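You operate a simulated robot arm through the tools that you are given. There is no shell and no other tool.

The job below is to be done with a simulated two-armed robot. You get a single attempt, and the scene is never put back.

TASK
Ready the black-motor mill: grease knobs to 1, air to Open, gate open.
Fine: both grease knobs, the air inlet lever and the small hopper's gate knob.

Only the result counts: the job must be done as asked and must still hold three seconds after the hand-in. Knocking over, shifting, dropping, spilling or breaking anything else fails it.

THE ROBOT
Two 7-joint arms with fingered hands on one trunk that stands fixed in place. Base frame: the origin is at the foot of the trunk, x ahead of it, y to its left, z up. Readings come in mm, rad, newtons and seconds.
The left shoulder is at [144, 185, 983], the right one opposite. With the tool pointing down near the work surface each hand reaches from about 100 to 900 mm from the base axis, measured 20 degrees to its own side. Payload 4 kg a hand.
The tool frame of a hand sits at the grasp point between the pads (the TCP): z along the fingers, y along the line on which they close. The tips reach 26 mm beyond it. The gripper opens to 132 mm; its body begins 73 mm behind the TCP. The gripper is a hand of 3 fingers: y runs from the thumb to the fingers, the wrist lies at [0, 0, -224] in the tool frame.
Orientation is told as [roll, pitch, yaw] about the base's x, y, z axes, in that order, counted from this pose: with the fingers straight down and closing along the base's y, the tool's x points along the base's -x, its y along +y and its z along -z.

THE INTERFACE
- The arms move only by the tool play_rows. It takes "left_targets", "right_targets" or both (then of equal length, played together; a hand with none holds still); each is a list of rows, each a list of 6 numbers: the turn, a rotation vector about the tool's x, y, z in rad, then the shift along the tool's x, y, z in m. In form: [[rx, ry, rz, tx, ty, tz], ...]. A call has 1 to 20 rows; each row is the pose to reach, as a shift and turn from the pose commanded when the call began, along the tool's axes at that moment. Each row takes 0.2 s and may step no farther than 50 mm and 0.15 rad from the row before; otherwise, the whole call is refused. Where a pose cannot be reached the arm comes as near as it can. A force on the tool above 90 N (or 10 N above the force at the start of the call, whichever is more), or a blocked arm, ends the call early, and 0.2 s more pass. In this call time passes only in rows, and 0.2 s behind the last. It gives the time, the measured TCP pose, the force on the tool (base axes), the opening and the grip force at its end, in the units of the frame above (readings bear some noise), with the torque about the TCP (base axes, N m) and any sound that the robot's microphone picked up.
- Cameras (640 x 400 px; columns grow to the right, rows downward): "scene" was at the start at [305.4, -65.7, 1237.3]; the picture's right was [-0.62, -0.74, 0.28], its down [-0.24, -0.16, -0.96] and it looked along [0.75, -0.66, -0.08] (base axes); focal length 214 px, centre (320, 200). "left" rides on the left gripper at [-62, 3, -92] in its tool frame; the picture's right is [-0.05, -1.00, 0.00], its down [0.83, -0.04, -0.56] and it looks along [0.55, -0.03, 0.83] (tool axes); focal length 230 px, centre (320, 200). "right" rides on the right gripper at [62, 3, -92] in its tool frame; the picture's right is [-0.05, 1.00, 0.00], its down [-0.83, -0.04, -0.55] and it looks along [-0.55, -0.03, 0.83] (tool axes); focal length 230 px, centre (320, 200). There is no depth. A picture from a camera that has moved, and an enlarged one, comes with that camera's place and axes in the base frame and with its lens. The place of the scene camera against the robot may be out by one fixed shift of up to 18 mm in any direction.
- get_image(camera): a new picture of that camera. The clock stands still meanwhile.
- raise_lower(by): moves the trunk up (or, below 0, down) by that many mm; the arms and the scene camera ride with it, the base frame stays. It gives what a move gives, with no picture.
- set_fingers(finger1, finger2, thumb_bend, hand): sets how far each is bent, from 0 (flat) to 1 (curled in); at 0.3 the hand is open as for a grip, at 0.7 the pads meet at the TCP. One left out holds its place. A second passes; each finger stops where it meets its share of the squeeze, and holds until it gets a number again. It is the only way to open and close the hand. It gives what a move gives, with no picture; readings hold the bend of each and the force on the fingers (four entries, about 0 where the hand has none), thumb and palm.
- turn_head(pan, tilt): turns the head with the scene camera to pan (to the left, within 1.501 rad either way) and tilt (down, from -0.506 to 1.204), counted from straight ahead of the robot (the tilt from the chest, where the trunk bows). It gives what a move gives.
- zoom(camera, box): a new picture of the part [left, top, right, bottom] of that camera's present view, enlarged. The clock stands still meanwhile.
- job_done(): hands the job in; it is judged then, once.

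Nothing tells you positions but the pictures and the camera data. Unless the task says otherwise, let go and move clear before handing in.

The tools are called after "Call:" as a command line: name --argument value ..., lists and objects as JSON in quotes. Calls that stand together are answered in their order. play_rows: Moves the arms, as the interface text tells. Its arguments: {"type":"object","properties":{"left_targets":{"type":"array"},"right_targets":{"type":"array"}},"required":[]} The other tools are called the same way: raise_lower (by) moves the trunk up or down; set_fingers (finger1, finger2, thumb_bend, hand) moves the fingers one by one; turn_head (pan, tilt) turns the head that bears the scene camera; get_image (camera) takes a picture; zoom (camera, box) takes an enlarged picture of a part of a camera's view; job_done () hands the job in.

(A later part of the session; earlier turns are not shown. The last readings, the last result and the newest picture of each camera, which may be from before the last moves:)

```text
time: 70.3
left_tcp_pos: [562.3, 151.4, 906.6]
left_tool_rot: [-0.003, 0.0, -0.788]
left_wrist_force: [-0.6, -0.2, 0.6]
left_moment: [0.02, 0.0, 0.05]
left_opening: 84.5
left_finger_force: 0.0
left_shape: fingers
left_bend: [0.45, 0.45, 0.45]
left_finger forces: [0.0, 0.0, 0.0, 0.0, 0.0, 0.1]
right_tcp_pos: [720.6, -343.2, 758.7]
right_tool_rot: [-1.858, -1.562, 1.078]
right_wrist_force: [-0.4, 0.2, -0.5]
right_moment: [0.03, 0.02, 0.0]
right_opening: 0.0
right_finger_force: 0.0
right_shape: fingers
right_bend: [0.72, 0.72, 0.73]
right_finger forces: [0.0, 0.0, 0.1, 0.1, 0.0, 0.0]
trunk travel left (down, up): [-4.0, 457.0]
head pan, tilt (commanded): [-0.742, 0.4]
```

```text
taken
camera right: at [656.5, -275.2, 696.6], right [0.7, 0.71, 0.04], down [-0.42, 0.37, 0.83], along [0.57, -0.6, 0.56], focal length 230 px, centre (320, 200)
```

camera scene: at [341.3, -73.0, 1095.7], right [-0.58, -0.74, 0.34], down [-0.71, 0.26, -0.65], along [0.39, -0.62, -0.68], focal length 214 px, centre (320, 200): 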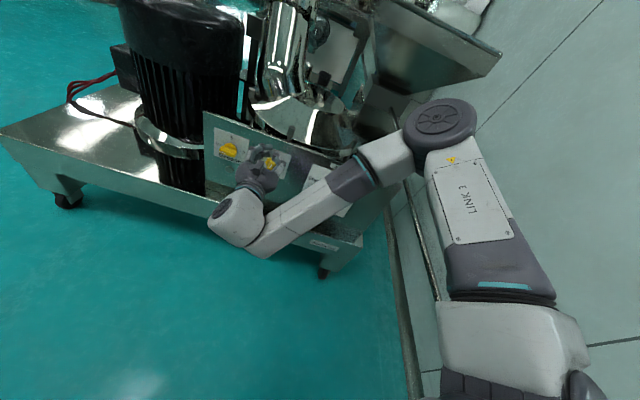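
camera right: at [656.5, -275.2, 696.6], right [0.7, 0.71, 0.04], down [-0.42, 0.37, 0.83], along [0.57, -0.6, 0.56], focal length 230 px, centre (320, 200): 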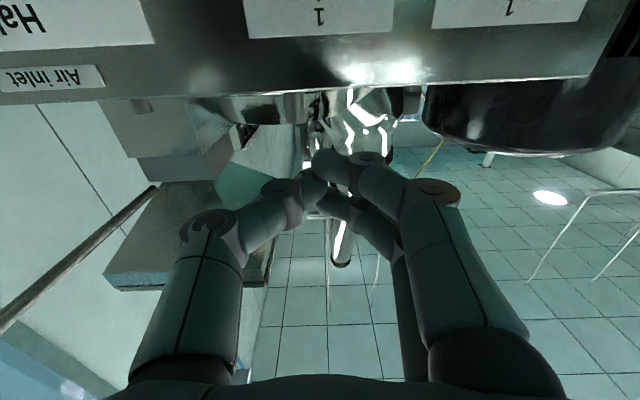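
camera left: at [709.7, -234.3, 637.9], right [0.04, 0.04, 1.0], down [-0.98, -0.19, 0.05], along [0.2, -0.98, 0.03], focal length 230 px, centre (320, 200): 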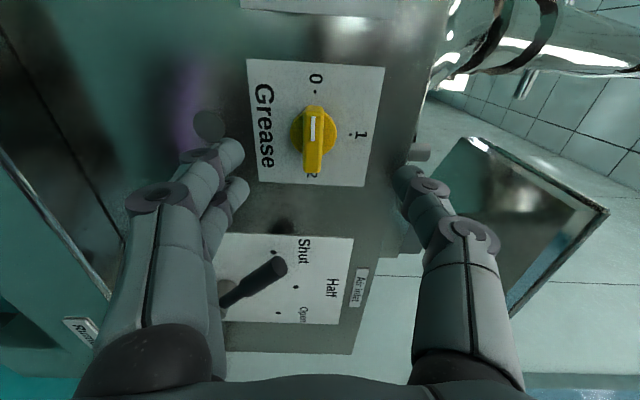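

The roll range this way is free. I now open the fingers partly and lower the hand in front of knob B to trim it with a vertical squeeze.

Call:
set_fingers --hand "right" --finger1 0.45 --finger2 0.45 --thumb_bend 0.45

Call:
play_rows --right_targets '[[0, 0, 0, 0.03, 0.001, 0.004], [0, 0, 0, 0.06, 0.003, 0.008], [0, 0, 0, 0.09, 0.004, 0.011], [0, 0, 0, 0.1245, 0.005, 0.0145]]'

Call:
get_image --camera "right"

Call:
zoom --camera "scene" --box '[210, 120, 310, 200]'

```text
time: 71.3
left_tcp_pos: [562.4, 151.1, 907.6]
left_tool_rot: [-0.004, -0.003, -0.787]
left_wrist_force: [0.4, 0.6, -0.3]
left_moment: [0.02, -0.01, -0.01]
left_opening: 84.7
left_finger_force: 0.1
left_shape: fingers
left_bend: [0.45, 0.45, 0.45]
left_finger forces: [0.1, 0.1, 0.0, 0.0, 0.0, 0.1]
right_tcp_pos: [721.2, -343.2, 759.6]
right_tool_rot: [-1.968, -1.561, 1.188]
right_wrist_force: [-0.4, -0.8, -0.1]
right_moment: [0.01, -0.02, 0.03]
right_opening: 84.1
right_finger_force: 0.1
right_shape: fingers
right_bend: [0.45, 0.45, 0.45]
right_finger forces: [0.1, 0.0, 0.1, 0.1, 0.0, 0.0]
trunk travel left (down, up): [-4.0, 457.0]
head pan, tilt (commanded): [-0.742, 0.4]
```

```text
time: 72.3
left_tcp_pos: [562.6, 150.8, 907.1]
left_tool_rot: [-0.003, -0.003, -0.787]
left_wrist_force: [1.3, -0.7, 0.0]
left_moment: [-0.01, 0.01, 0.02]
left_opening: 84.7
left_finger_force: 0.1
left_shape: fingers
left_bend: [0.45, 0.45, 0.45]
left_finger forces: [0.0, 0.1, 0.1, 0.1, 0.0, 0.0]
right_tcp_pos: [733.6, -351.6, 631.9]
right_tool_rot: [-1.835, -1.563, 1.054]
right_wrist_force: [0.9, -0.1, 0.2]
right_moment: [0.0, -0.01, 0.0]
right_opening: 84.2
right_finger_force: 0.0
right_shape: fingers
right_bend: [0.45, 0.45, 0.45]
right_finger forces: [0.1, 0.0, 0.0, 0.0, 0.1, 0.0]
trunk travel left (down, up): [-4.0, 457.0]
head pan, tilt (commanded): [-0.742, 0.4]
```

```text
taken
camera right: at [670.4, -283.2, 570.4], right [0.7, 0.71, 0.04], down [-0.42, 0.37, 0.83], along [0.57, -0.6, 0.56], focal length 230 px, centre (320, 200)
```

right: 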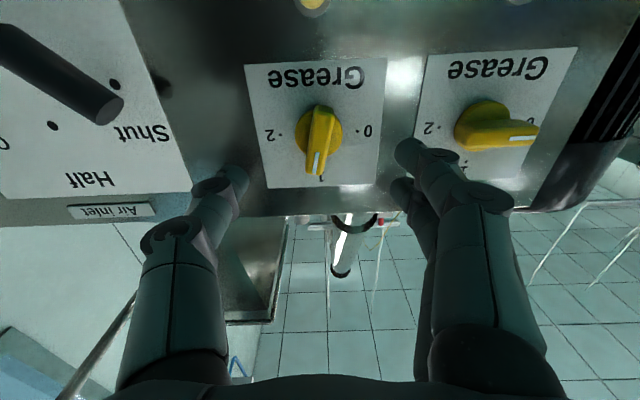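

```text
5.00 times, centred on (260, 160) of scene
camera zoom: at [342.2, -73.2, 1095.2], right [-0.58, -0.74, 0.34], down [-0.71, 0.26, -0.65], along [0.39, -0.62, -0.68], focal length 1072 px, centre (620, 400)
```

zoom: 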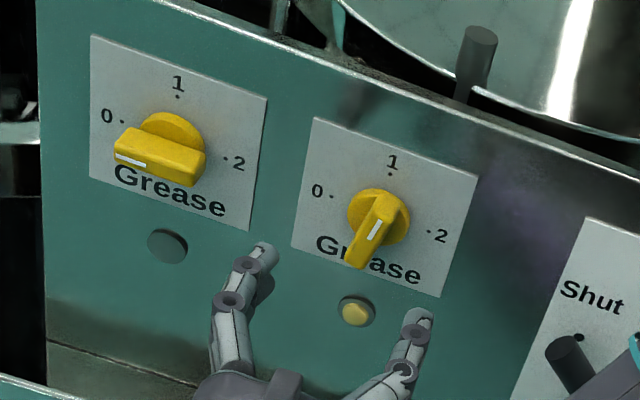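

Call:
zoom --camera "right" --box '[230, 50, 400, 200]'

Call:
zoom --camera "right" --box '[390, 40, 600, 210]'

```text
2.67 times, centred on (315, 125) of right
camera zoom: at [670.4, -283.2, 570.4], right [0.7, 0.71, 0.04], down [-0.42, 0.37, 0.83], along [0.57, -0.6, 0.56], focal length 614 px, centre (333, 400)
```

zoom: 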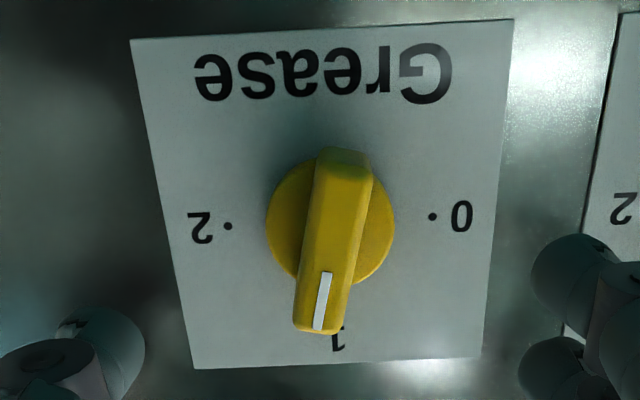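

```text
2.35 times, centred on (495, 125) of right
camera zoom: at [670.4, -283.2, 570.4], right [0.7, 0.71, 0.04], down [-0.42, 0.37, 0.83], along [0.57, -0.6, 0.56], focal length 541 px, centre (-92, 376)
```

zoom: 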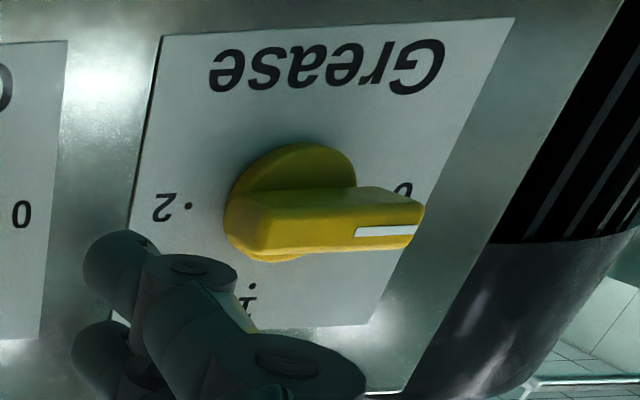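

Seen from below, knob B is about 10 degrees past 1 toward 2. I move in around the vertical bar, aligned with its axis, and squeeze to bring it upright.

Call:
play_rows --right_targets '[[0, 0, 0, -0.001, -0.001, 0.025], [0, 0, 0, -0.0014, -0.0013, 0.05], [0, 0, 0, -0.0014, -0.0013, 0.073]]'

Call:
get_image --camera "right"

```text
time: 73.1
left_tcp_pos: [563.3, 151.3, 908.3]
left_tool_rot: [-0.003, -0.002, -0.788]
left_wrist_force: [0.0, -0.8, -1.1]
left_moment: [0.0, 0.02, 0.02]
left_opening: 84.8
left_finger_force: 0.0
left_shape: fingers
left_bend: [0.45, 0.45, 0.45]
left_finger forces: [0.1, 0.0, 0.0, 0.1, 0.0, 0.1]
right_tcp_pos: [784.7, -402.2, 634.7]
right_tool_rot: [-1.898, -1.563, 1.119]
right_wrist_force: [0.3, -0.3, -0.7]
right_moment: [0.01, -0.01, 0.01]
right_opening: 84.0
right_finger_force: 0.1
right_shape: fingers
right_bend: [0.45, 0.45, 0.45]
right_finger forces: [0.1, 0.1, 0.0, 0.0, 0.1, 0.1]
trunk travel left (down, up): [-4.0, 457.0]
head pan, tilt (commanded): [-0.742, 0.4]
```

```text
taken
camera right: at [721.6, -334.9, 573.4], right [0.7, 0.71, 0.04], down [-0.42, 0.37, 0.83], along [0.57, -0.6, 0.56], focal length 230 px, centre (320, 200)
```

right: 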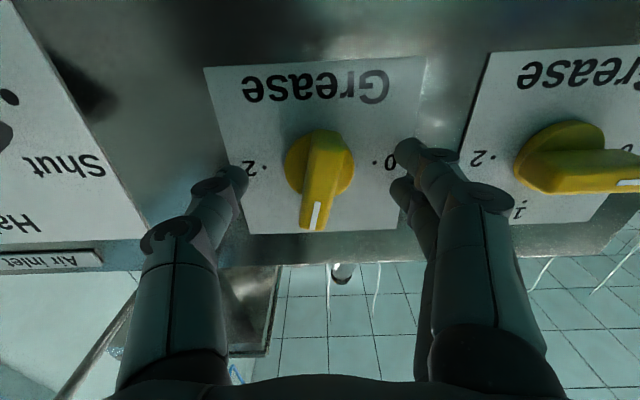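

Call:
set_fingers --hand "right" --finger1 0.75 --finger2 0.75 --thumb_bend 0.75

Call:
get_image --camera "right"

Call:
zoom --camera "right" --box '[220, 50, 420, 250]'

```text
time: 74.1
left_tcp_pos: [562.3, 151.8, 907.7]
left_tool_rot: [-0.004, -0.003, -0.787]
left_wrist_force: [-0.5, 0.5, 0.3]
left_moment: [-0.03, 0.0, -0.01]
left_opening: 84.7
left_finger_force: 0.0
left_shape: fingers
left_bend: [0.45, 0.45, 0.45]
left_finger forces: [0.1, 0.1, 0.1, 0.0, 0.0, 0.1]
right_tcp_pos: [785.2, -403.4, 635.9]
right_tool_rot: [-1.998, -1.561, 1.217]
right_wrist_force: [4.4, 0.4, 1.7]
right_moment: [0.0, -0.02, 0.11]
right_opening: 22.3
right_finger_force: 14.1
right_shape: fingers
right_bend: [0.64, 0.65, 0.67]
right_finger forces: [7.9, 7.6, 0.1, 0.1, 11.5, 0.0]
trunk travel left (down, up): [-4.0, 457.0]
head pan, tilt (commanded): [-0.742, 0.4]
```

```text
taken
camera right: at [721.7, -334.5, 573.6], right [0.7, 0.71, 0.04], down [-0.42, 0.37, 0.83], along [0.57, -0.6, 0.56], focal length 230 px, centre (320, 200)
```

right: 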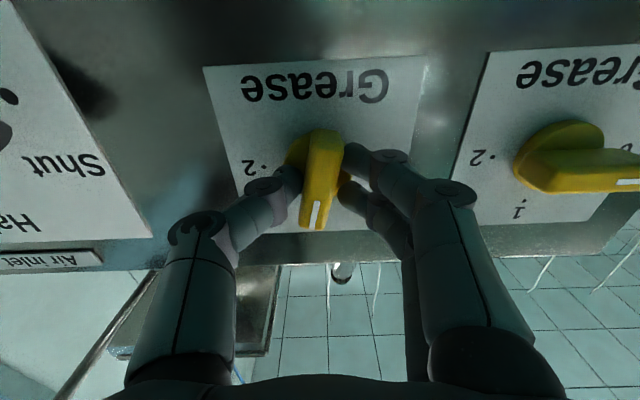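

```text
2.00 times, centred on (320, 150) of right
camera zoom: at [721.7, -334.5, 573.6], right [0.7, 0.71, 0.04], down [-0.42, 0.37, 0.83], along [0.57, -0.6, 0.56], focal length 460 px, centre (320, 300)
```

zoom: 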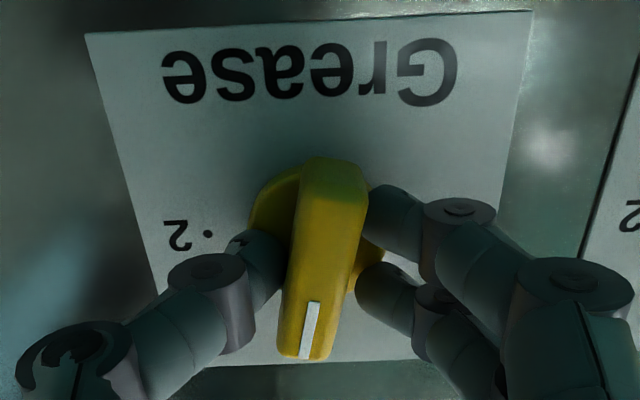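

The fingers hold the bar at its slight tilt, so I turn the hand counterclockwise by about 10 degrees.

Call:
play_rows --right_targets '[[0, 0, -0.06, 0, 0, 0], [0, 0, -0.12, 0, 0, 0], [0, 0, -0.18, 0, 0, 0]]'

Call:
zoom --camera "right" --box '[220, 50, 420, 250]'

Call:
zoom --camera "scene" --box '[250, 140, 310, 190]'

```text
time: 74.9
left_tcp_pos: [562.1, 151.3, 907.6]
left_tool_rot: [-0.003, -0.003, -0.787]
left_wrist_force: [1.2, 0.2, -0.1]
left_moment: [-0.02, -0.02, 0.03]
left_opening: 84.8
left_finger_force: 0.0
left_shape: fingers
left_bend: [0.45, 0.45, 0.45]
left_finger forces: [0.0, 0.1, 0.0, 0.1, 0.0, 0.0]
right_tcp_pos: [784.4, -402.1, 635.5]
right_tool_rot: [-1.589, -1.382, 0.807]
right_wrist_force: [4.7, 0.9, 1.4]
right_moment: [-0.07, 0.03, 0.15]
right_opening: 22.2
right_finger_force: 13.4
right_shape: fingers
right_bend: [0.64, 0.65, 0.67]
right_finger forces: [8.0, 8.0, 0.1, 0.1, 11.2, 0.0]
trunk travel left (down, up): [-4.0, 457.0]
head pan, tilt (commanded): [-0.742, 0.4]
```

```text
2.00 times, centred on (320, 150) of right
camera zoom: at [713.8, -342.5, 574.0], right [0.7, 0.7, -0.14], down [-0.32, 0.47, 0.82], along [0.64, -0.53, 0.55], focal length 460 px, centre (320, 300)
```

zoom: 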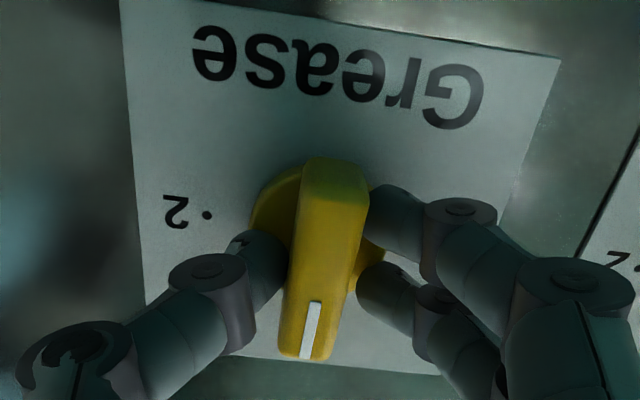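

```text
8.00 times, centred on (280, 165) of scene
camera zoom: at [341.6, -72.8, 1095.6], right [-0.58, -0.74, 0.34], down [-0.71, 0.26, -0.65], along [0.39, -0.62, -0.68], focal length 1716 px, centre (640, 480)
```

zoom: 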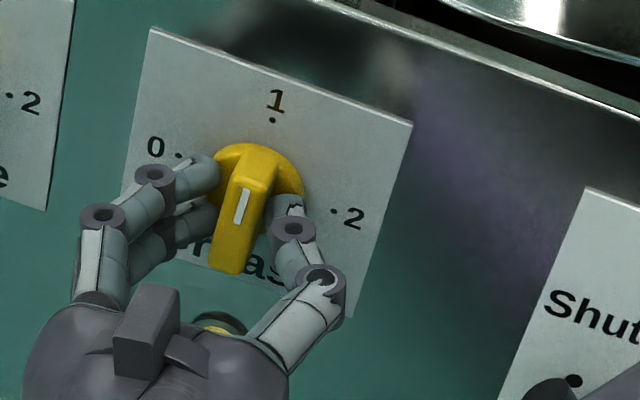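

Both cameras now put knob B upright within about 2 degrees. I release it and back straight off.

Call:
set_fingers --hand "right" --finger1 0.42 --finger2 0.42 --thumb_bend 0.42

Call:
play_rows --right_targets '[[0, 0, 0, 0, 0, -0.02], [0, 0, 0, 0, 0, -0.045], [0, 0, 0, 0, 0, -0.07], [0, 0, 0, 0, 0, -0.09]]'

Call:
get_image --camera "right"

Call:
zoom --camera "scene" --box '[250, 140, 310, 190]'

Call:
get_image --camera "scene"

```text
time: 75.9
left_tcp_pos: [563.2, 151.6, 908.2]
left_tool_rot: [-0.004, -0.002, -0.788]
left_wrist_force: [0.7, -0.7, -0.6]
left_moment: [-0.03, -0.01, -0.01]
left_opening: 84.7
left_finger_force: 0.0
left_shape: fingers
left_bend: [0.45, 0.45, 0.45]
left_finger forces: [0.0, 0.1, 0.1, 0.0, 0.0, 0.1]
right_tcp_pos: [785.0, -402.9, 635.3]
right_tool_rot: [-1.588, -1.383, 0.809]
right_wrist_force: [-0.1, -0.1, 0.4]
right_moment: [-0.01, 0.0, -0.03]
right_opening: 94.3
right_finger_force: 0.0
right_shape: fingers
right_bend: [0.42, 0.42, 0.42]
right_finger forces: [0.0, 0.0, 0.0, 0.1, 0.0, 0.0]
trunk travel left (down, up): [-4.0, 457.0]
head pan, tilt (commanded): [-0.742, 0.4]
```

```text
time: 76.9
left_tcp_pos: [561.9, 151.2, 908.7]
left_tool_rot: [-0.003, -0.003, -0.788]
left_wrist_force: [0.7, -0.5, -0.4]
left_moment: [-0.01, -0.01, 0.0]
left_opening: 84.6
left_finger_force: 0.0
left_shape: fingers
left_bend: [0.45, 0.45, 0.45]
left_finger forces: [0.0, 0.0, 0.0, 0.0, 0.0, 0.1]
right_tcp_pos: [720.5, -340.5, 636.1]
right_tool_rot: [-1.591, -1.385, 0.81]
right_wrist_force: [0.5, -0.4, -0.1]
right_moment: [0.03, 0.02, -0.02]
right_opening: 94.1
right_finger_force: 0.0
right_shape: fingers
right_bend: [0.42, 0.42, 0.42]
right_finger forces: [0.0, 0.0, 0.1, 0.0, 0.0, 0.1]
trunk travel left (down, up): [-4.0, 457.0]
head pan, tilt (commanded): [-0.742, 0.4]
```

```text
taken
camera right: at [649.3, -279.6, 574.2], right [0.7, 0.7, -0.13], down [-0.32, 0.47, 0.82], along [0.64, -0.53, 0.55], focal length 230 px, centre (320, 200)
```

right: 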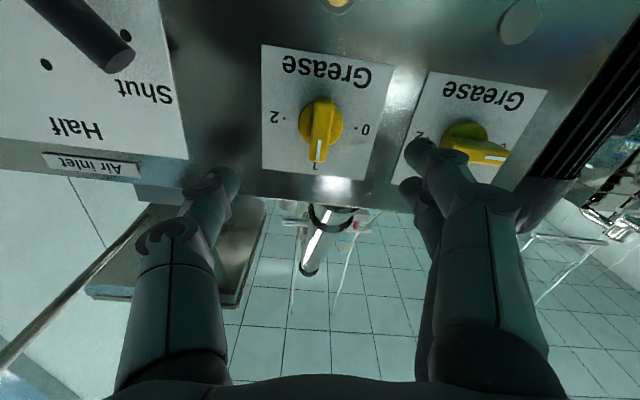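

```text
8.00 times, centred on (280, 165) of scene
camera zoom: at [341.4, -72.9, 1095.7], right [-0.58, -0.74, 0.34], down [-0.71, 0.26, -0.65], along [0.39, -0.62, -0.68], focal length 1716 px, centre (640, 480)
```

zoom: 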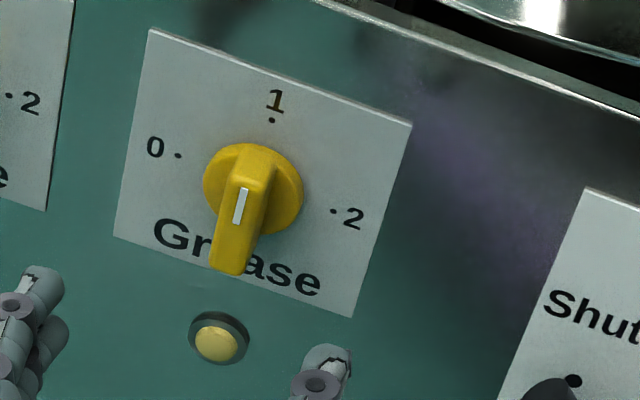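

```text
taken
camera scene: at [341.4, -72.9, 1095.7], right [-0.58, -0.74, 0.34], down [-0.71, 0.26, -0.65], along [0.39, -0.62, -0.68], focal length 214 px, centre (320, 200)
```

scene: 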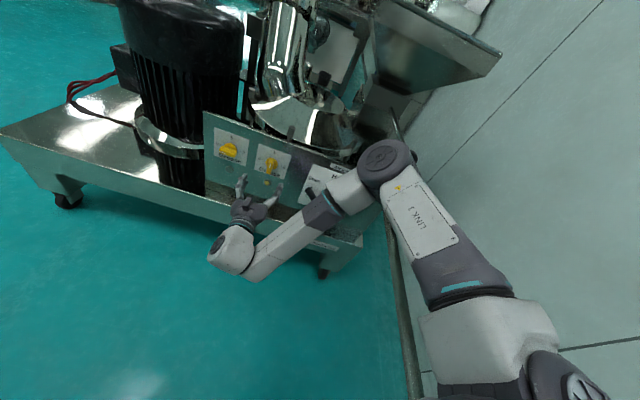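

Knob B is on 1 and its lamp is lit. For knob A I roll the hand a further quarter turn counterclockwise here in free air, in two checked steps.

Call:
play_rows --right_targets '[[0, 0, -0.12, 0, 0, 0], [0, 0, -0.24, 0, 0, 0], [0, 0, -0.36, 0, 0, 0], [0, 0, -0.48, 0, 0, 0], [0, 0, -0.6, 0, 0, 0], [0, 0, -0.7, 0, 0, 0]]'

Call:
get_image --camera "scene"

```text
time: 78.3
left_tcp_pos: [562.0, 150.5, 907.7]
left_tool_rot: [-0.003, -0.001, -0.786]
left_wrist_force: [-0.2, -0.6, -0.4]
left_moment: [0.01, 0.01, 0.0]
left_opening: 84.9
left_finger_force: 0.1
left_shape: fingers
left_bend: [0.45, 0.45, 0.45]
left_finger forces: [0.0, 0.1, 0.0, 0.0, 0.0, 0.1]
right_tcp_pos: [721.4, -339.6, 636.6]
right_tool_rot: [-1.576, -0.68, 0.795]
right_wrist_force: [-1.0, 0.1, -0.2]
right_moment: [-0.01, 0.01, -0.01]
right_opening: 94.3
right_finger_force: 0.0
right_shape: fingers
right_bend: [0.42, 0.42, 0.42]
right_finger forces: [0.0, 0.0, 0.0, 0.0, 0.1, 0.0]
trunk travel left (down, up): [-4.0, 457.0]
head pan, tilt (commanded): [-0.742, 0.4]
```

```text
taken
camera scene: at [341.4, -73.0, 1095.7], right [-0.58, -0.74, 0.34], down [-0.71, 0.26, -0.65], along [0.39, -0.62, -0.68], focal length 214 px, centre (320, 200)
```

scene: 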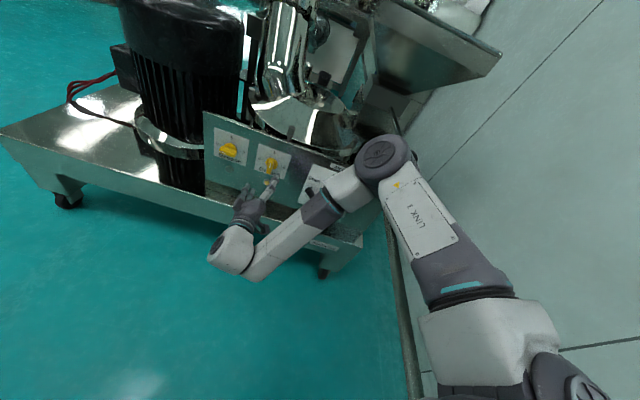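

Call:
play_rows --right_targets '[[0, 0, -0.12, 0, 0, 0], [0, 0, -0.24, 0, 0, 0], [0, 0, -0.36, 0, 0, 0], [0, 0, -0.48, 0, 0, 0], [0, 0, -0.6, 0, 0, 0], [0, 0, -0.68, 0, 0, 0]]'

Call:
get_image --camera "scene"

Call:
get_image --camera "right"

```text
time: 79.7
left_tcp_pos: [562.3, 151.6, 907.9]
left_tool_rot: [0.0, -0.002, -0.789]
left_wrist_force: [-0.5, 0.8, -0.1]
left_moment: [-0.02, -0.02, 0.02]
left_opening: 84.6
left_finger_force: 0.1
left_shape: fingers
left_bend: [0.45, 0.45, 0.45]
left_finger forces: [0.0, 0.0, 0.0, 0.0, 0.0, 0.0]
right_tcp_pos: [721.0, -340.9, 634.2]
right_tool_rot: [-1.573, -0.003, 0.791]
right_wrist_force: [-0.5, -0.6, 0.9]
right_moment: [-0.03, 0.01, 0.03]
right_opening: 94.1
right_finger_force: 0.0
right_shape: fingers
right_bend: [0.42, 0.42, 0.42]
right_finger forces: [0.1, 0.1, 0.0, 0.1, 0.1, 0.0]
trunk travel left (down, up): [-4.0, 457.0]
head pan, tilt (commanded): [-0.742, 0.4]
```

```text
taken
camera scene: at [341.4, -73.0, 1095.7], right [-0.58, -0.74, 0.34], down [-0.71, 0.26, -0.65], along [0.39, -0.62, -0.68], focal length 214 px, centre (320, 200)
```

scene: 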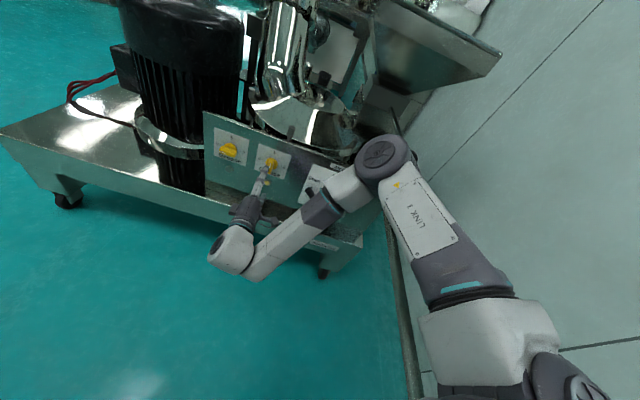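

```text
taken
camera right: at [612.0, -317.3, 631.2], right [0.04, 0.04, -1.0], down [0.19, 0.98, 0.04], along [0.98, -0.19, 0.03], focal length 230 px, centre (320, 200)
```

right: 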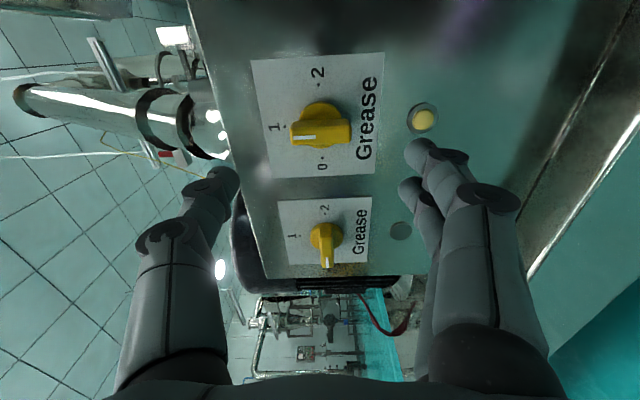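

The hand is rolled with tool x to the right, no limits met. I move it sideways in front of knob A.

Call:
play_rows --right_targets '[[0, 0, 0, -0.035, 0, 0.004], [0, 0, 0, -0.07, 0, 0.008], [0, 0, 0, -0.105, 0, 0.012], [0, 0, 0, -0.141, 0, 0.016]]'

Call:
get_image --camera "right"

Call:
zoom --camera "right" --box '[230, 40, 430, 200]'

Call:
get_image --camera "scene"

```text
time: 80.7
left_tcp_pos: [562.8, 150.5, 907.0]
left_tool_rot: [-0.004, -0.001, -0.786]
left_wrist_force: [-0.2, 0.1, 0.0]
left_moment: [0.0, 0.02, 0.02]
left_opening: 84.7
left_finger_force: 0.1
left_shape: fingers
left_bend: [0.45, 0.45, 0.45]
left_finger forces: [0.0, 0.0, 0.0, 0.1, 0.0, 0.0]
right_tcp_pos: [797.8, -301.8, 668.0]
right_tool_rot: [-1.573, -0.002, 0.792]
right_wrist_force: [-0.5, -0.9, -1.1]
right_moment: [0.0, 0.02, 0.0]
right_opening: 94.5
right_finger_force: 0.1
right_shape: fingers
right_bend: [0.42, 0.42, 0.42]
right_finger forces: [0.0, 0.0, 0.0, 0.1, 0.0, 0.1]
right hand out of reach, approached as far as the arm can: row 2, 3, 4
trunk travel left (down, up): [-4.0, 457.0]
head pan, tilt (commanded): [-0.742, 0.4]
```

```text
taken
camera right: at [688.8, -279.1, 664.5], right [0.04, 0.04, -1.0], down [0.19, 0.98, 0.04], along [0.98, -0.19, 0.03], focal length 230 px, centre (320, 200)
```

right: 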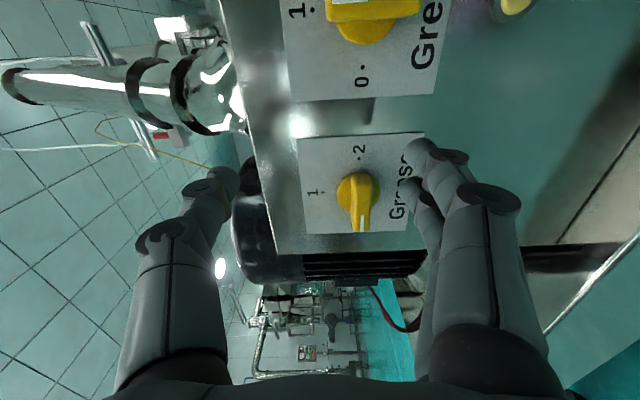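

```text
2.50 times, centred on (330, 120) of right
camera zoom: at [688.8, -279.1, 664.5], right [0.04, 0.04, -1.0], down [0.19, 0.98, 0.04], along [0.98, -0.19, 0.03], focal length 575 px, centre (295, 400)
```

zoom: 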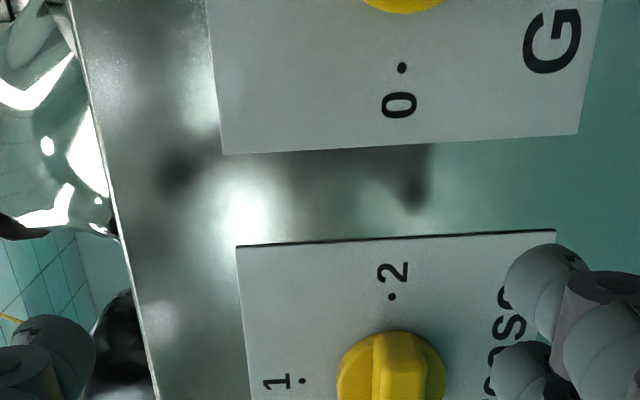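

```text
taken
camera scene: at [341.3, -73.0, 1095.7], right [-0.58, -0.74, 0.34], down [-0.71, 0.26, -0.65], along [0.39, -0.62, -0.68], focal length 214 px, centre (320, 200)
```

scene: 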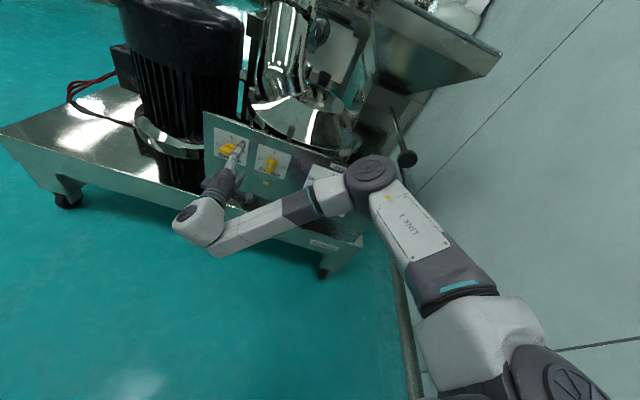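

Moving left pushed the hand's roll joint to its limit and the hand drifted up a little; nothing was touched and the gate knob is unmoved. I roll back 0.3 rad clockwise to regain margin (the grip can start slightly skewed in the turning direction).

Call:
play_rows --right_targets '[[0, 0, 0.1, 0, 0, 0], [0, 0, 0.2, 0, 0, 0], [0, 0, 0.3, 0, 0, 0]]'

Call:
get_image --camera "right"

```text
time: 81.5
left_tcp_pos: [563.3, 152.0, 907.4]
left_tool_rot: [-0.002, -0.002, -0.786]
left_wrist_force: [0.0, 0.1, -0.3]
left_moment: [0.01, -0.05, 0.02]
left_opening: 85.0
left_finger_force: 0.1
left_shape: fingers
left_bend: [0.45, 0.45, 0.45]
left_finger forces: [0.0, 0.0, 0.1, 0.0, 0.0, 0.1]
right_tcp_pos: [797.3, -300.5, 668.6]
right_tool_rot: [-1.573, -0.305, 0.793]
right_wrist_force: [0.0, -0.9, 0.2]
right_moment: [0.03, -0.03, -0.01]
right_opening: 94.4
right_finger_force: 0.0
right_shape: fingers
right_bend: [0.42, 0.42, 0.42]
right_finger forces: [0.0, 0.0, 0.0, 0.0, 0.1, 0.0]
trunk travel left (down, up): [-4.0, 457.0]
head pan, tilt (commanded): [-0.742, 0.4]
```

```text
taken
camera right: at [691.7, -276.4, 646.6], right [0.25, 0.25, -0.94], down [0.15, 0.95, 0.29], along [0.96, -0.21, 0.2], focal length 230 px, centre (320, 200)
```

right: 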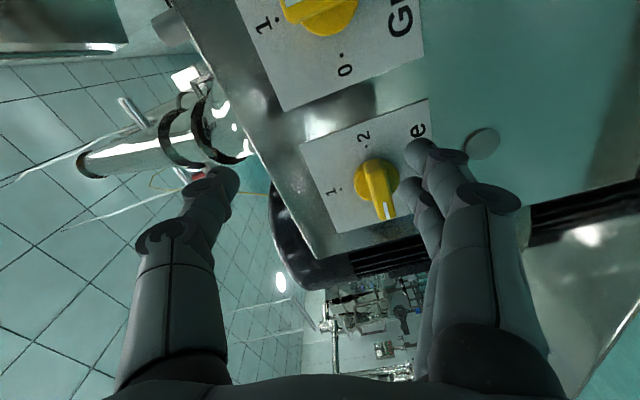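

Call:
play_rows --right_targets '[[0, 0, 0, -0.0152, 0.0169, 0.0069], [0, 0, 0, -0.0303, 0.0337, 0.0138], [0, 0, 0, -0.0455, 0.0506, 0.0207]]'

Call:
get_image --camera "right"

Call:
get_image --camera "scene"

```text
time: 82.3
left_tcp_pos: [562.9, 150.0, 907.9]
left_tool_rot: [-0.004, -0.002, -0.787]
left_wrist_force: [-0.1, 0.8, -0.3]
left_moment: [0.0, 0.02, -0.02]
left_opening: 84.6
left_finger_force: 0.0
left_shape: fingers
left_bend: [0.45, 0.45, 0.45]
left_finger forces: [0.0, 0.0, 0.1, 0.0, 0.0, 0.0]
right_tcp_pos: [819.0, -317.6, 667.2]
right_tool_rot: [-1.572, -0.303, 0.793]
right_wrist_force: [-0.1, 0.5, -0.7]
right_moment: [0.01, 0.0, -0.01]
right_opening: 94.4
right_finger_force: 0.1
right_shape: fingers
right_bend: [0.42, 0.42, 0.42]
right_finger forces: [0.0, 0.0, 0.1, 0.0, 0.0, 0.0]
right hand out of reach, approached as far as the arm can: row 1, 2, 3
trunk travel left (down, up): [-4.0, 457.0]
head pan, tilt (commanded): [-0.742, 0.4]
```

```text
taken
camera right: at [713.4, -292.5, 644.3], right [0.25, 0.25, -0.94], down [0.15, 0.95, 0.29], along [0.96, -0.21, 0.19], focal length 230 px, centre (320, 200)
```

right: 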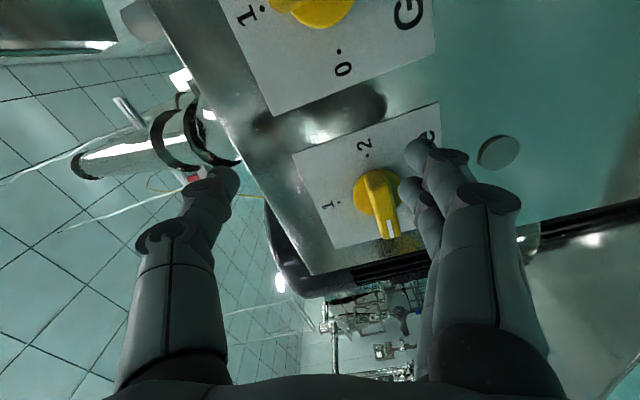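

```text
taken
camera scene: at [341.5, -73.1, 1095.6], right [-0.58, -0.74, 0.34], down [-0.71, 0.26, -0.65], along [0.39, -0.62, -0.68], focal length 214 px, centre (320, 200)
```

scene: 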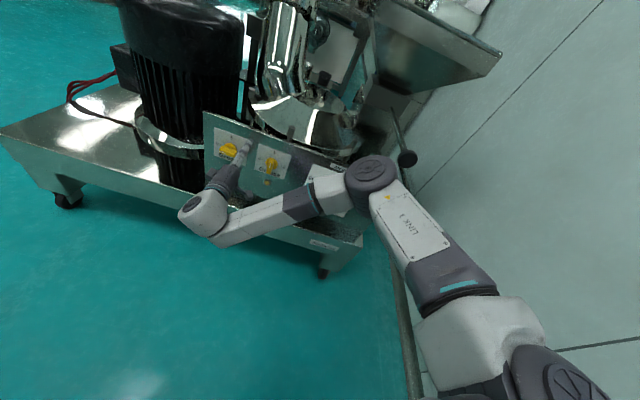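

The arm is limited by how far the wrist can bend to the right, so for knob A I will yaw the hand about 13 degrees left of the panel normal. I apply that yaw and move to a pre-grasp in front of knob A.

Call:
play_rows --right_targets '[[-0.023, -0.073, 0, -0.007, 0.01, -0.018], [-0.046, -0.146, 0, -0.015, 0.022, -0.021], [-0.069, -0.219, 0, -0.022, 0.033, -0.021], [-0.069, -0.219, 0, -0.03, 0.044, -0.021]]'

Call:
get_image --camera "right"

Call:
get_image --camera "scene"

```text
time: 83.3
left_tcp_pos: [561.9, 151.4, 907.2]
left_tool_rot: [-0.004, -0.001, -0.787]
left_wrist_force: [0.0, 0.1, 0.9]
left_moment: [0.04, 0.04, 0.04]
left_opening: 84.6
left_finger_force: 0.1
left_shape: fingers
left_bend: [0.45, 0.45, 0.45]
left_finger forces: [0.0, 0.0, 0.0, 0.2, 0.1, 0.0]
right_tcp_pos: [827.2, -281.0, 641.6]
right_tool_rot: [-1.572, -0.303, 1.024]
right_wrist_force: [0.3, 0.2, -0.1]
right_moment: [0.04, -0.02, 0.01]
right_opening: 94.5
right_finger_force: 0.0
right_shape: fingers
right_bend: [0.42, 0.42, 0.42]
right_finger forces: [0.0, 0.1, 0.0, 0.1, 0.0, 0.1]
right hand out of reach, approached as far as the arm can: row 4
trunk travel left (down, up): [-4.0, 457.0]
head pan, tilt (commanded): [-0.742, 0.4]
```

```text
taken
camera right: at [718.2, -280.7, 620.4], right [0.18, 0.3, -0.94], down [-0.07, 0.96, 0.29], along [0.98, 0.01, 0.19], focal length 230 px, centre (320, 200)
```

right: 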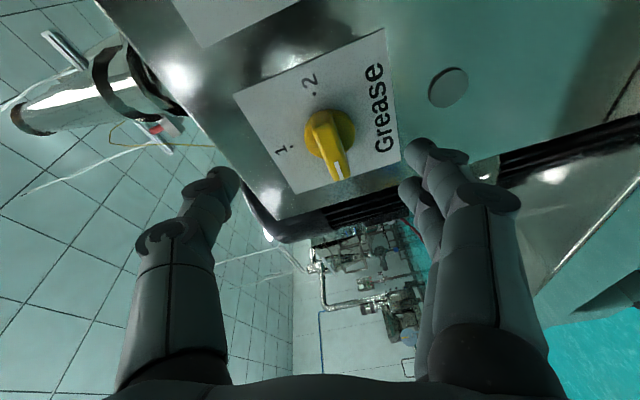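

```text
taken
camera scene: at [341.3, -73.0, 1095.7], right [-0.58, -0.74, 0.34], down [-0.71, 0.26, -0.65], along [0.39, -0.62, -0.68], focal length 214 px, centre (320, 200)
```

scene: 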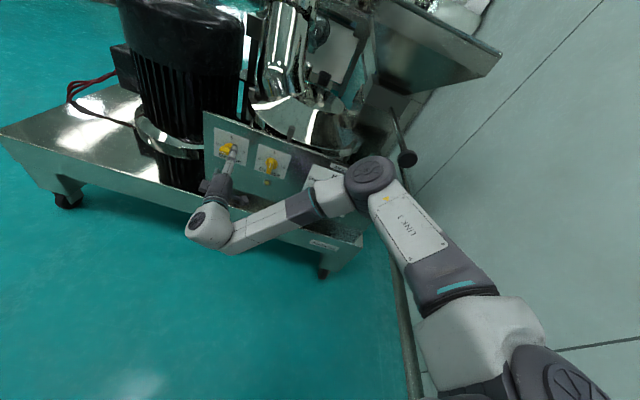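

Call:
zoom --camera "right" --box '[220, 20, 420, 210]'

```text
2.11 times, centred on (320, 115) of right
camera zoom: at [718.2, -280.7, 620.4], right [0.18, 0.3, -0.94], down [-0.07, 0.96, 0.29], along [0.98, 0.01, 0.19], focal length 484 px, centre (320, 379)
```

zoom: 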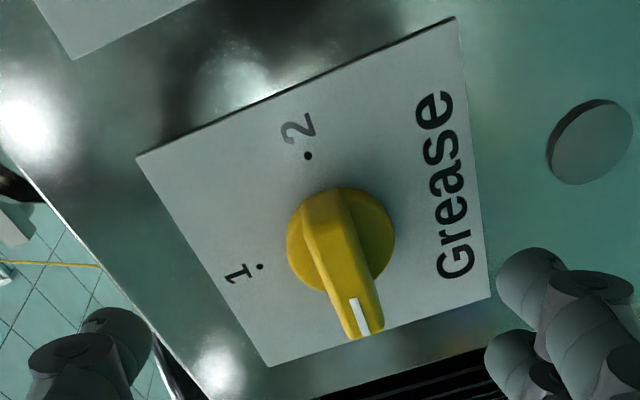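

Knob A's axis measures (910,-330,634). I approach in two checked steps.

Call:
play_rows --right_targets '[[0, 0, 0, -0.004, 0.005, 0.015], [0, 0, 0, -0.0082, 0.0101, 0.03]]'

Call:
get_image --camera "right"

```text
time: 83.9
left_tcp_pos: [562.6, 151.1, 908.1]
left_tool_rot: [-0.002, -0.001, -0.789]
left_wrist_force: [-0.3, -0.3, 0.3]
left_moment: [0.01, 0.02, 0.01]
left_opening: 84.8
left_finger_force: 0.1
left_shape: fingers
left_bend: [0.45, 0.45, 0.45]
left_finger forces: [0.0, 0.1, 0.1, 0.1, 0.0, 0.0]
right_tcp_pos: [850.4, -296.8, 643.4]
right_tool_rot: [-1.572, -0.304, 1.025]
right_wrist_force: [-0.1, 0.6, -0.1]
right_moment: [-0.01, -0.03, 0.01]
right_opening: 94.3
right_finger_force: 0.1
right_shape: fingers
right_bend: [0.42, 0.42, 0.42]
right_finger forces: [0.1, 0.1, 0.0, 0.0, 0.0, 0.1]
right hand out of reach, approached as far as the arm can: row 1, 2
trunk travel left (down, up): [-4.0, 457.0]
head pan, tilt (commanded): [-0.742, 0.4]
```

```text
taken
camera right: at [741.9, -296.1, 621.8], right [0.18, 0.3, -0.94], down [-0.07, 0.96, 0.29], along [0.98, 0.01, 0.19], focal length 230 px, centre (320, 200)
```

right: 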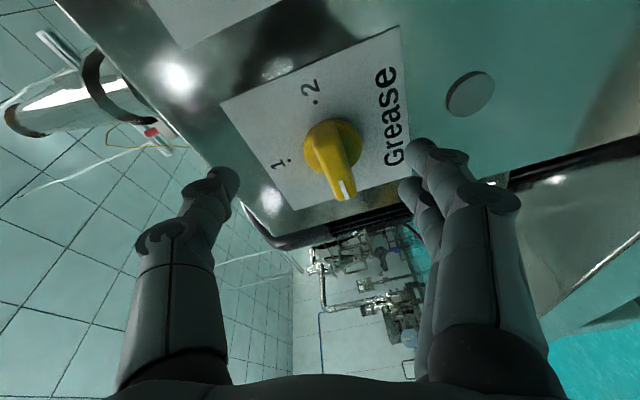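

It still falls about 10 mm short, so I tilt the hand slightly downward and a bit further left to relieve the wrist, then correct the position.

Call:
play_rows --right_targets '[[-0.083, -0.015, 0, 0, 0, -0.004], [-0.167, -0.031, 0, 0, 0, -0.004], [-0.167, -0.031, 0, -0.005, 0.005, 0.0], [-0.167, -0.031, 0, -0.0096, 0.0108, 0.001]]'

Call:
get_image --camera "right"

```text
time: 84.9
left_tcp_pos: [563.0, 149.8, 907.8]
left_tool_rot: [-0.004, -0.001, -0.786]
left_wrist_force: [-0.4, -0.1, -0.1]
left_moment: [-0.03, 0.03, -0.04]
left_opening: 84.8
left_finger_force: 0.1
left_shape: fingers
left_bend: [0.45, 0.45, 0.45]
left_finger forces: [0.0, 0.0, 0.0, 0.0, 0.1, 0.0]
right_tcp_pos: [856.9, -287.3, 635.5]
right_tool_rot: [-1.417, -0.307, 1.053]
right_wrist_force: [0.7, -0.4, 0.0]
right_moment: [0.03, -0.03, 0.02]
right_opening: 94.1
right_finger_force: 0.1
right_shape: fingers
right_bend: [0.42, 0.42, 0.42]
right_finger forces: [0.0, 0.1, 0.0, 0.0, 0.1, 0.0]
trunk travel left (down, up): [-4.0, 457.0]
head pan, tilt (commanded): [-0.742, 0.4]
```

```text
taken
camera right: at [747.2, -294.4, 627.5], right [0.04, 0.38, -0.93], down [-0.1, 0.92, 0.37], along [0.99, 0.08, 0.07], focal length 230 px, centre (320, 200)
```

right: 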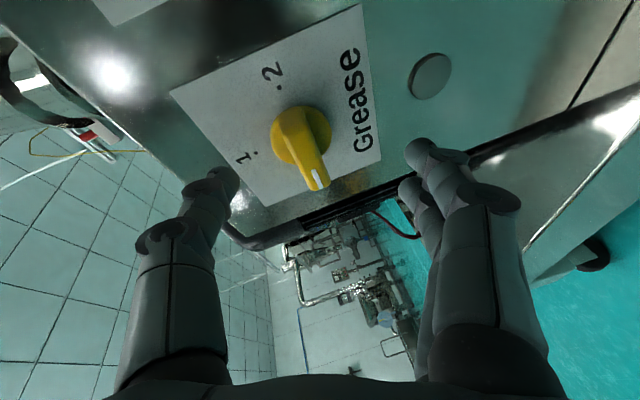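

Now the pose is reached cleanly. I advance the last 28 mm onto knob A's bar.

Call:
play_rows --right_targets '[[0, 0, 0, 0, -0.002, 0.014], [0, 0, 0, 0.0005, -0.0035, 0.028]]'

Call:
get_image --camera "right"

Call:
zoom --camera "scene" --box '[180, 110, 290, 210]'

```text
time: 85.5
left_tcp_pos: [561.0, 150.9, 907.4]
left_tool_rot: [-0.004, -0.002, -0.787]
left_wrist_force: [0.0, -0.2, 0.6]
left_moment: [-0.02, -0.01, -0.01]
left_opening: 84.8
left_finger_force: 0.1
left_shape: fingers
left_bend: [0.45, 0.45, 0.45]
left_finger forces: [0.0, 0.0, 0.0, 0.0, 0.0, 0.0]
right_tcp_pos: [882.3, -299.7, 635.0]
right_tool_rot: [-1.415, -0.302, 1.056]
right_wrist_force: [-3.1, 1.9, -0.1]
right_moment: [-0.04, -0.11, -0.05]
right_opening: 94.7
right_finger_force: 1.6
right_shape: fingers
right_bend: [0.42, 0.42, 0.42]
right_finger forces: [0.0, 0.1, 0.0, 0.0, 3.3, 0.0]
trunk travel left (down, up): [-4.0, 457.0]
head pan, tilt (commanded): [-0.742, 0.4]
```

```text
taken
camera right: at [771.3, -307.4, 626.2], right [0.04, 0.38, -0.93], down [-0.1, 0.92, 0.37], along [0.99, 0.08, 0.07], focal length 230 px, centre (320, 200)
```

right: 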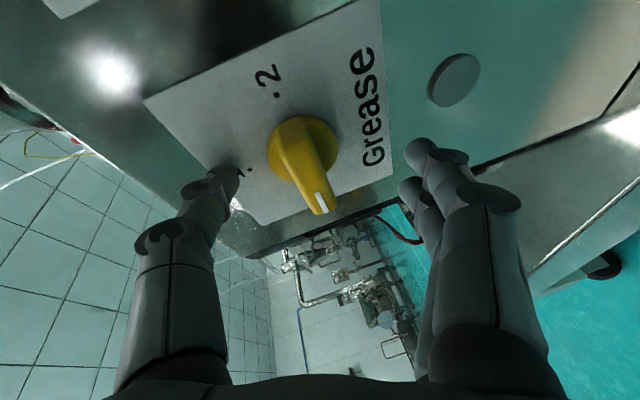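

```text
4.00 times, centred on (235, 160) of scene
camera zoom: at [341.1, -72.8, 1095.7], right [-0.58, -0.74, 0.34], down [-0.71, 0.26, -0.65], along [0.39, -0.62, -0.68], focal length 858 px, centre (660, 360)
```

zoom: 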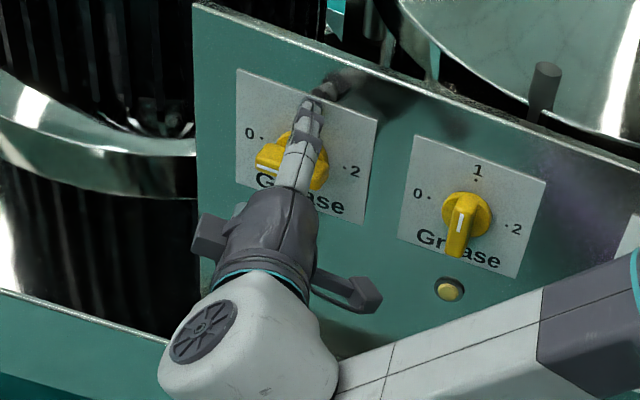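

Call:
zoom --camera "right" --box '[230, 80, 400, 240]'

```text
2.50 times, centred on (315, 160) of right
camera zoom: at [771.3, -307.4, 626.2], right [0.04, 0.38, -0.93], down [-0.1, 0.92, 0.37], along [0.99, 0.08, 0.07], focal length 575 px, centre (332, 300)
```

zoom: 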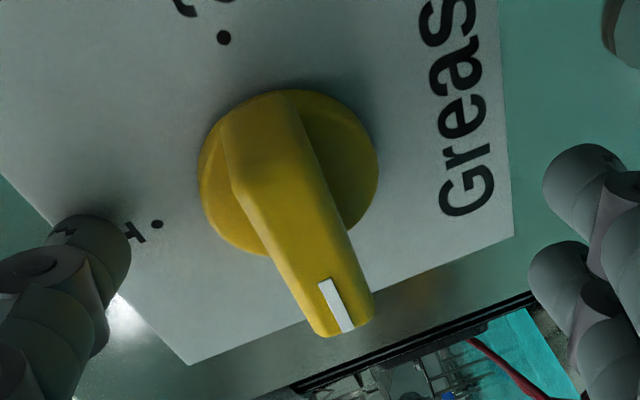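

The bar is centred within 3 mm; the thumb tip just brushes the panel, so I ease back 4 mm and then close.

Call:
play_rows --right_targets '[[0, 0, 0, 0.002, -0.002, -0.004]]'

Call:
set_fingers --hand "right" --finger1 0.75 --finger2 0.75 --thumb_bend 0.75

Call:
zoom --camera "right" --box '[200, 60, 440, 260]'

Call:
zoom --camera "scene" --box '[180, 110, 290, 210]'

```text
time: 85.9
left_tcp_pos: [562.6, 150.4, 908.0]
left_tool_rot: [-0.003, -0.002, -0.788]
left_wrist_force: [-0.4, -0.2, -0.5]
left_moment: [-0.03, 0.02, -0.03]
left_opening: 84.9
left_finger_force: 0.0
left_shape: fingers
left_bend: [0.45, 0.45, 0.45]
left_finger forces: [0.1, 0.1, 0.0, 0.0, 0.0, 0.0]
right_tcp_pos: [877.6, -301.4, 636.3]
right_tool_rot: [-1.418, -0.305, 1.056]
right_wrist_force: [0.2, -0.5, -0.1]
right_moment: [0.03, 0.02, 0.02]
right_opening: 94.3
right_finger_force: 0.1
right_shape: fingers
right_bend: [0.42, 0.42, 0.42]
right_finger forces: [0.1, 0.0, 0.1, 0.0, 0.1, 0.1]
trunk travel left (down, up): [-4.0, 457.0]
head pan, tilt (commanded): [-0.742, 0.4]
```

```text
time: 86.9
left_tcp_pos: [562.9, 150.0, 908.0]
left_tool_rot: [-0.003, -0.002, -0.788]
left_wrist_force: [-1.2, 0.7, 0.0]
left_moment: [0.0, -0.04, 0.04]
left_opening: 84.7
left_finger_force: 0.1
left_shape: fingers
left_bend: [0.45, 0.45, 0.45]
left_finger forces: [0.1, 0.0, 0.0, 0.0, 0.0, 0.0]
right_tcp_pos: [877.2, -302.0, 635.5]
right_tool_rot: [-1.417, -0.306, 1.053]
right_wrist_force: [5.3, -3.7, 3.4]
right_moment: [-0.29, -0.24, -0.08]
right_opening: 19.0
right_finger_force: 13.6
right_shape: fingers
right_bend: [0.71, 0.66, 0.66]
right_finger forces: [5.5, 6.5, 0.1, 0.0, 15.5, 0.0]
trunk travel left (down, up): [-4.0, 457.0]
head pan, tilt (commanded): [-0.742, 0.4]
```

```text
2.00 times, centred on (320, 160) of right
camera zoom: at [767.7, -309.2, 628.8], right [0.04, 0.38, -0.93], down [-0.1, 0.92, 0.37], along [0.99, 0.08, 0.07], focal length 460 px, centre (320, 280)
```

zoom: 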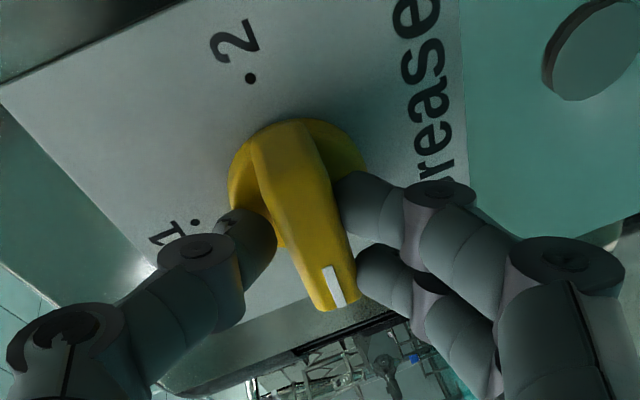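

```text
4.00 times, centred on (235, 160) of scene
camera zoom: at [341.3, -73.2, 1095.8], right [-0.58, -0.74, 0.34], down [-0.71, 0.26, -0.65], along [0.39, -0.62, -0.68], focal length 858 px, centre (660, 360)
```

zoom: 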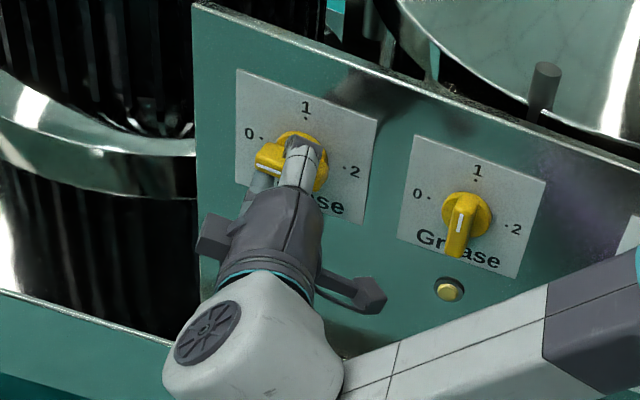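

The bar is firmly held. I turn the hand clockwise about its own axis, first 0.6 rad, and check.

Call:
play_rows --right_targets '[[0, 0, 0.1, 0, 0, 0], [0, 0, 0.2, 0, 0, 0], [0, 0, 0.3, 0, 0, 0], [0, 0, 0.4, 0, 0, 0], [0, 0, 0.5, 0, 0, 0], [0, 0, 0.6, 0, 0, 0]]'

Call:
zoom --camera "right" --box '[200, 60, 440, 260]'

Call:
zoom --camera "scene" --box '[180, 110, 290, 210]'

```text
time: 88.3
left_tcp_pos: [561.7, 151.5, 908.8]
left_tool_rot: [-0.002, -0.003, -0.79]
left_wrist_force: [0.0, 0.2, 0.2]
left_moment: [0.0, 0.02, 0.01]
left_opening: 84.5
left_finger_force: 0.1
left_shape: fingers
left_bend: [0.45, 0.45, 0.45]
left_finger forces: [0.1, 0.0, 0.0, 0.1, 0.0, 0.0]
right_tcp_pos: [877.0, -302.8, 639.8]
right_tool_rot: [-1.337, -0.897, 0.915]
right_wrist_force: [-6.2, -1.8, 8.6]
right_moment: [-0.47, -0.51, -0.62]
right_opening: 21.6
right_finger_force: 19.0
right_shape: fingers
right_bend: [0.71, 0.67, 0.67]
right_finger forces: [7.6, 5.7, 0.0, 0.0, 24.9, 0.1]
trunk travel left (down, up): [-4.0, 457.0]
head pan, tilt (commanded): [-0.742, 0.4]
```

```text
2.00 times, centred on (320, 160) of right
camera zoom: at [773.1, -286.7, 602.0], right [0.3, 0.77, -0.56], down [-0.19, 0.63, 0.76], along [0.94, -0.12, 0.33], focal length 460 px, centre (320, 280)
```

zoom: 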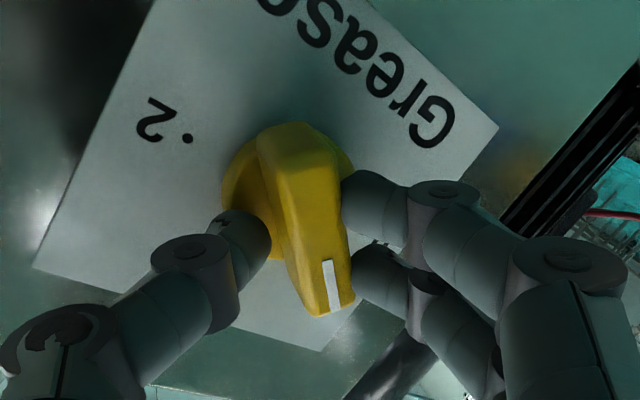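

```text
4.00 times, centred on (235, 160) of scene
camera zoom: at [339.5, -72.7, 1096.4], right [-0.58, -0.74, 0.34], down [-0.71, 0.26, -0.65], along [0.39, -0.62, -0.68], focal length 858 px, centre (660, 360)
```

zoom: 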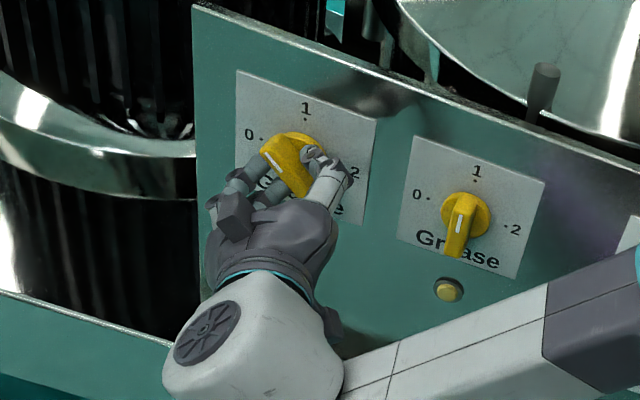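

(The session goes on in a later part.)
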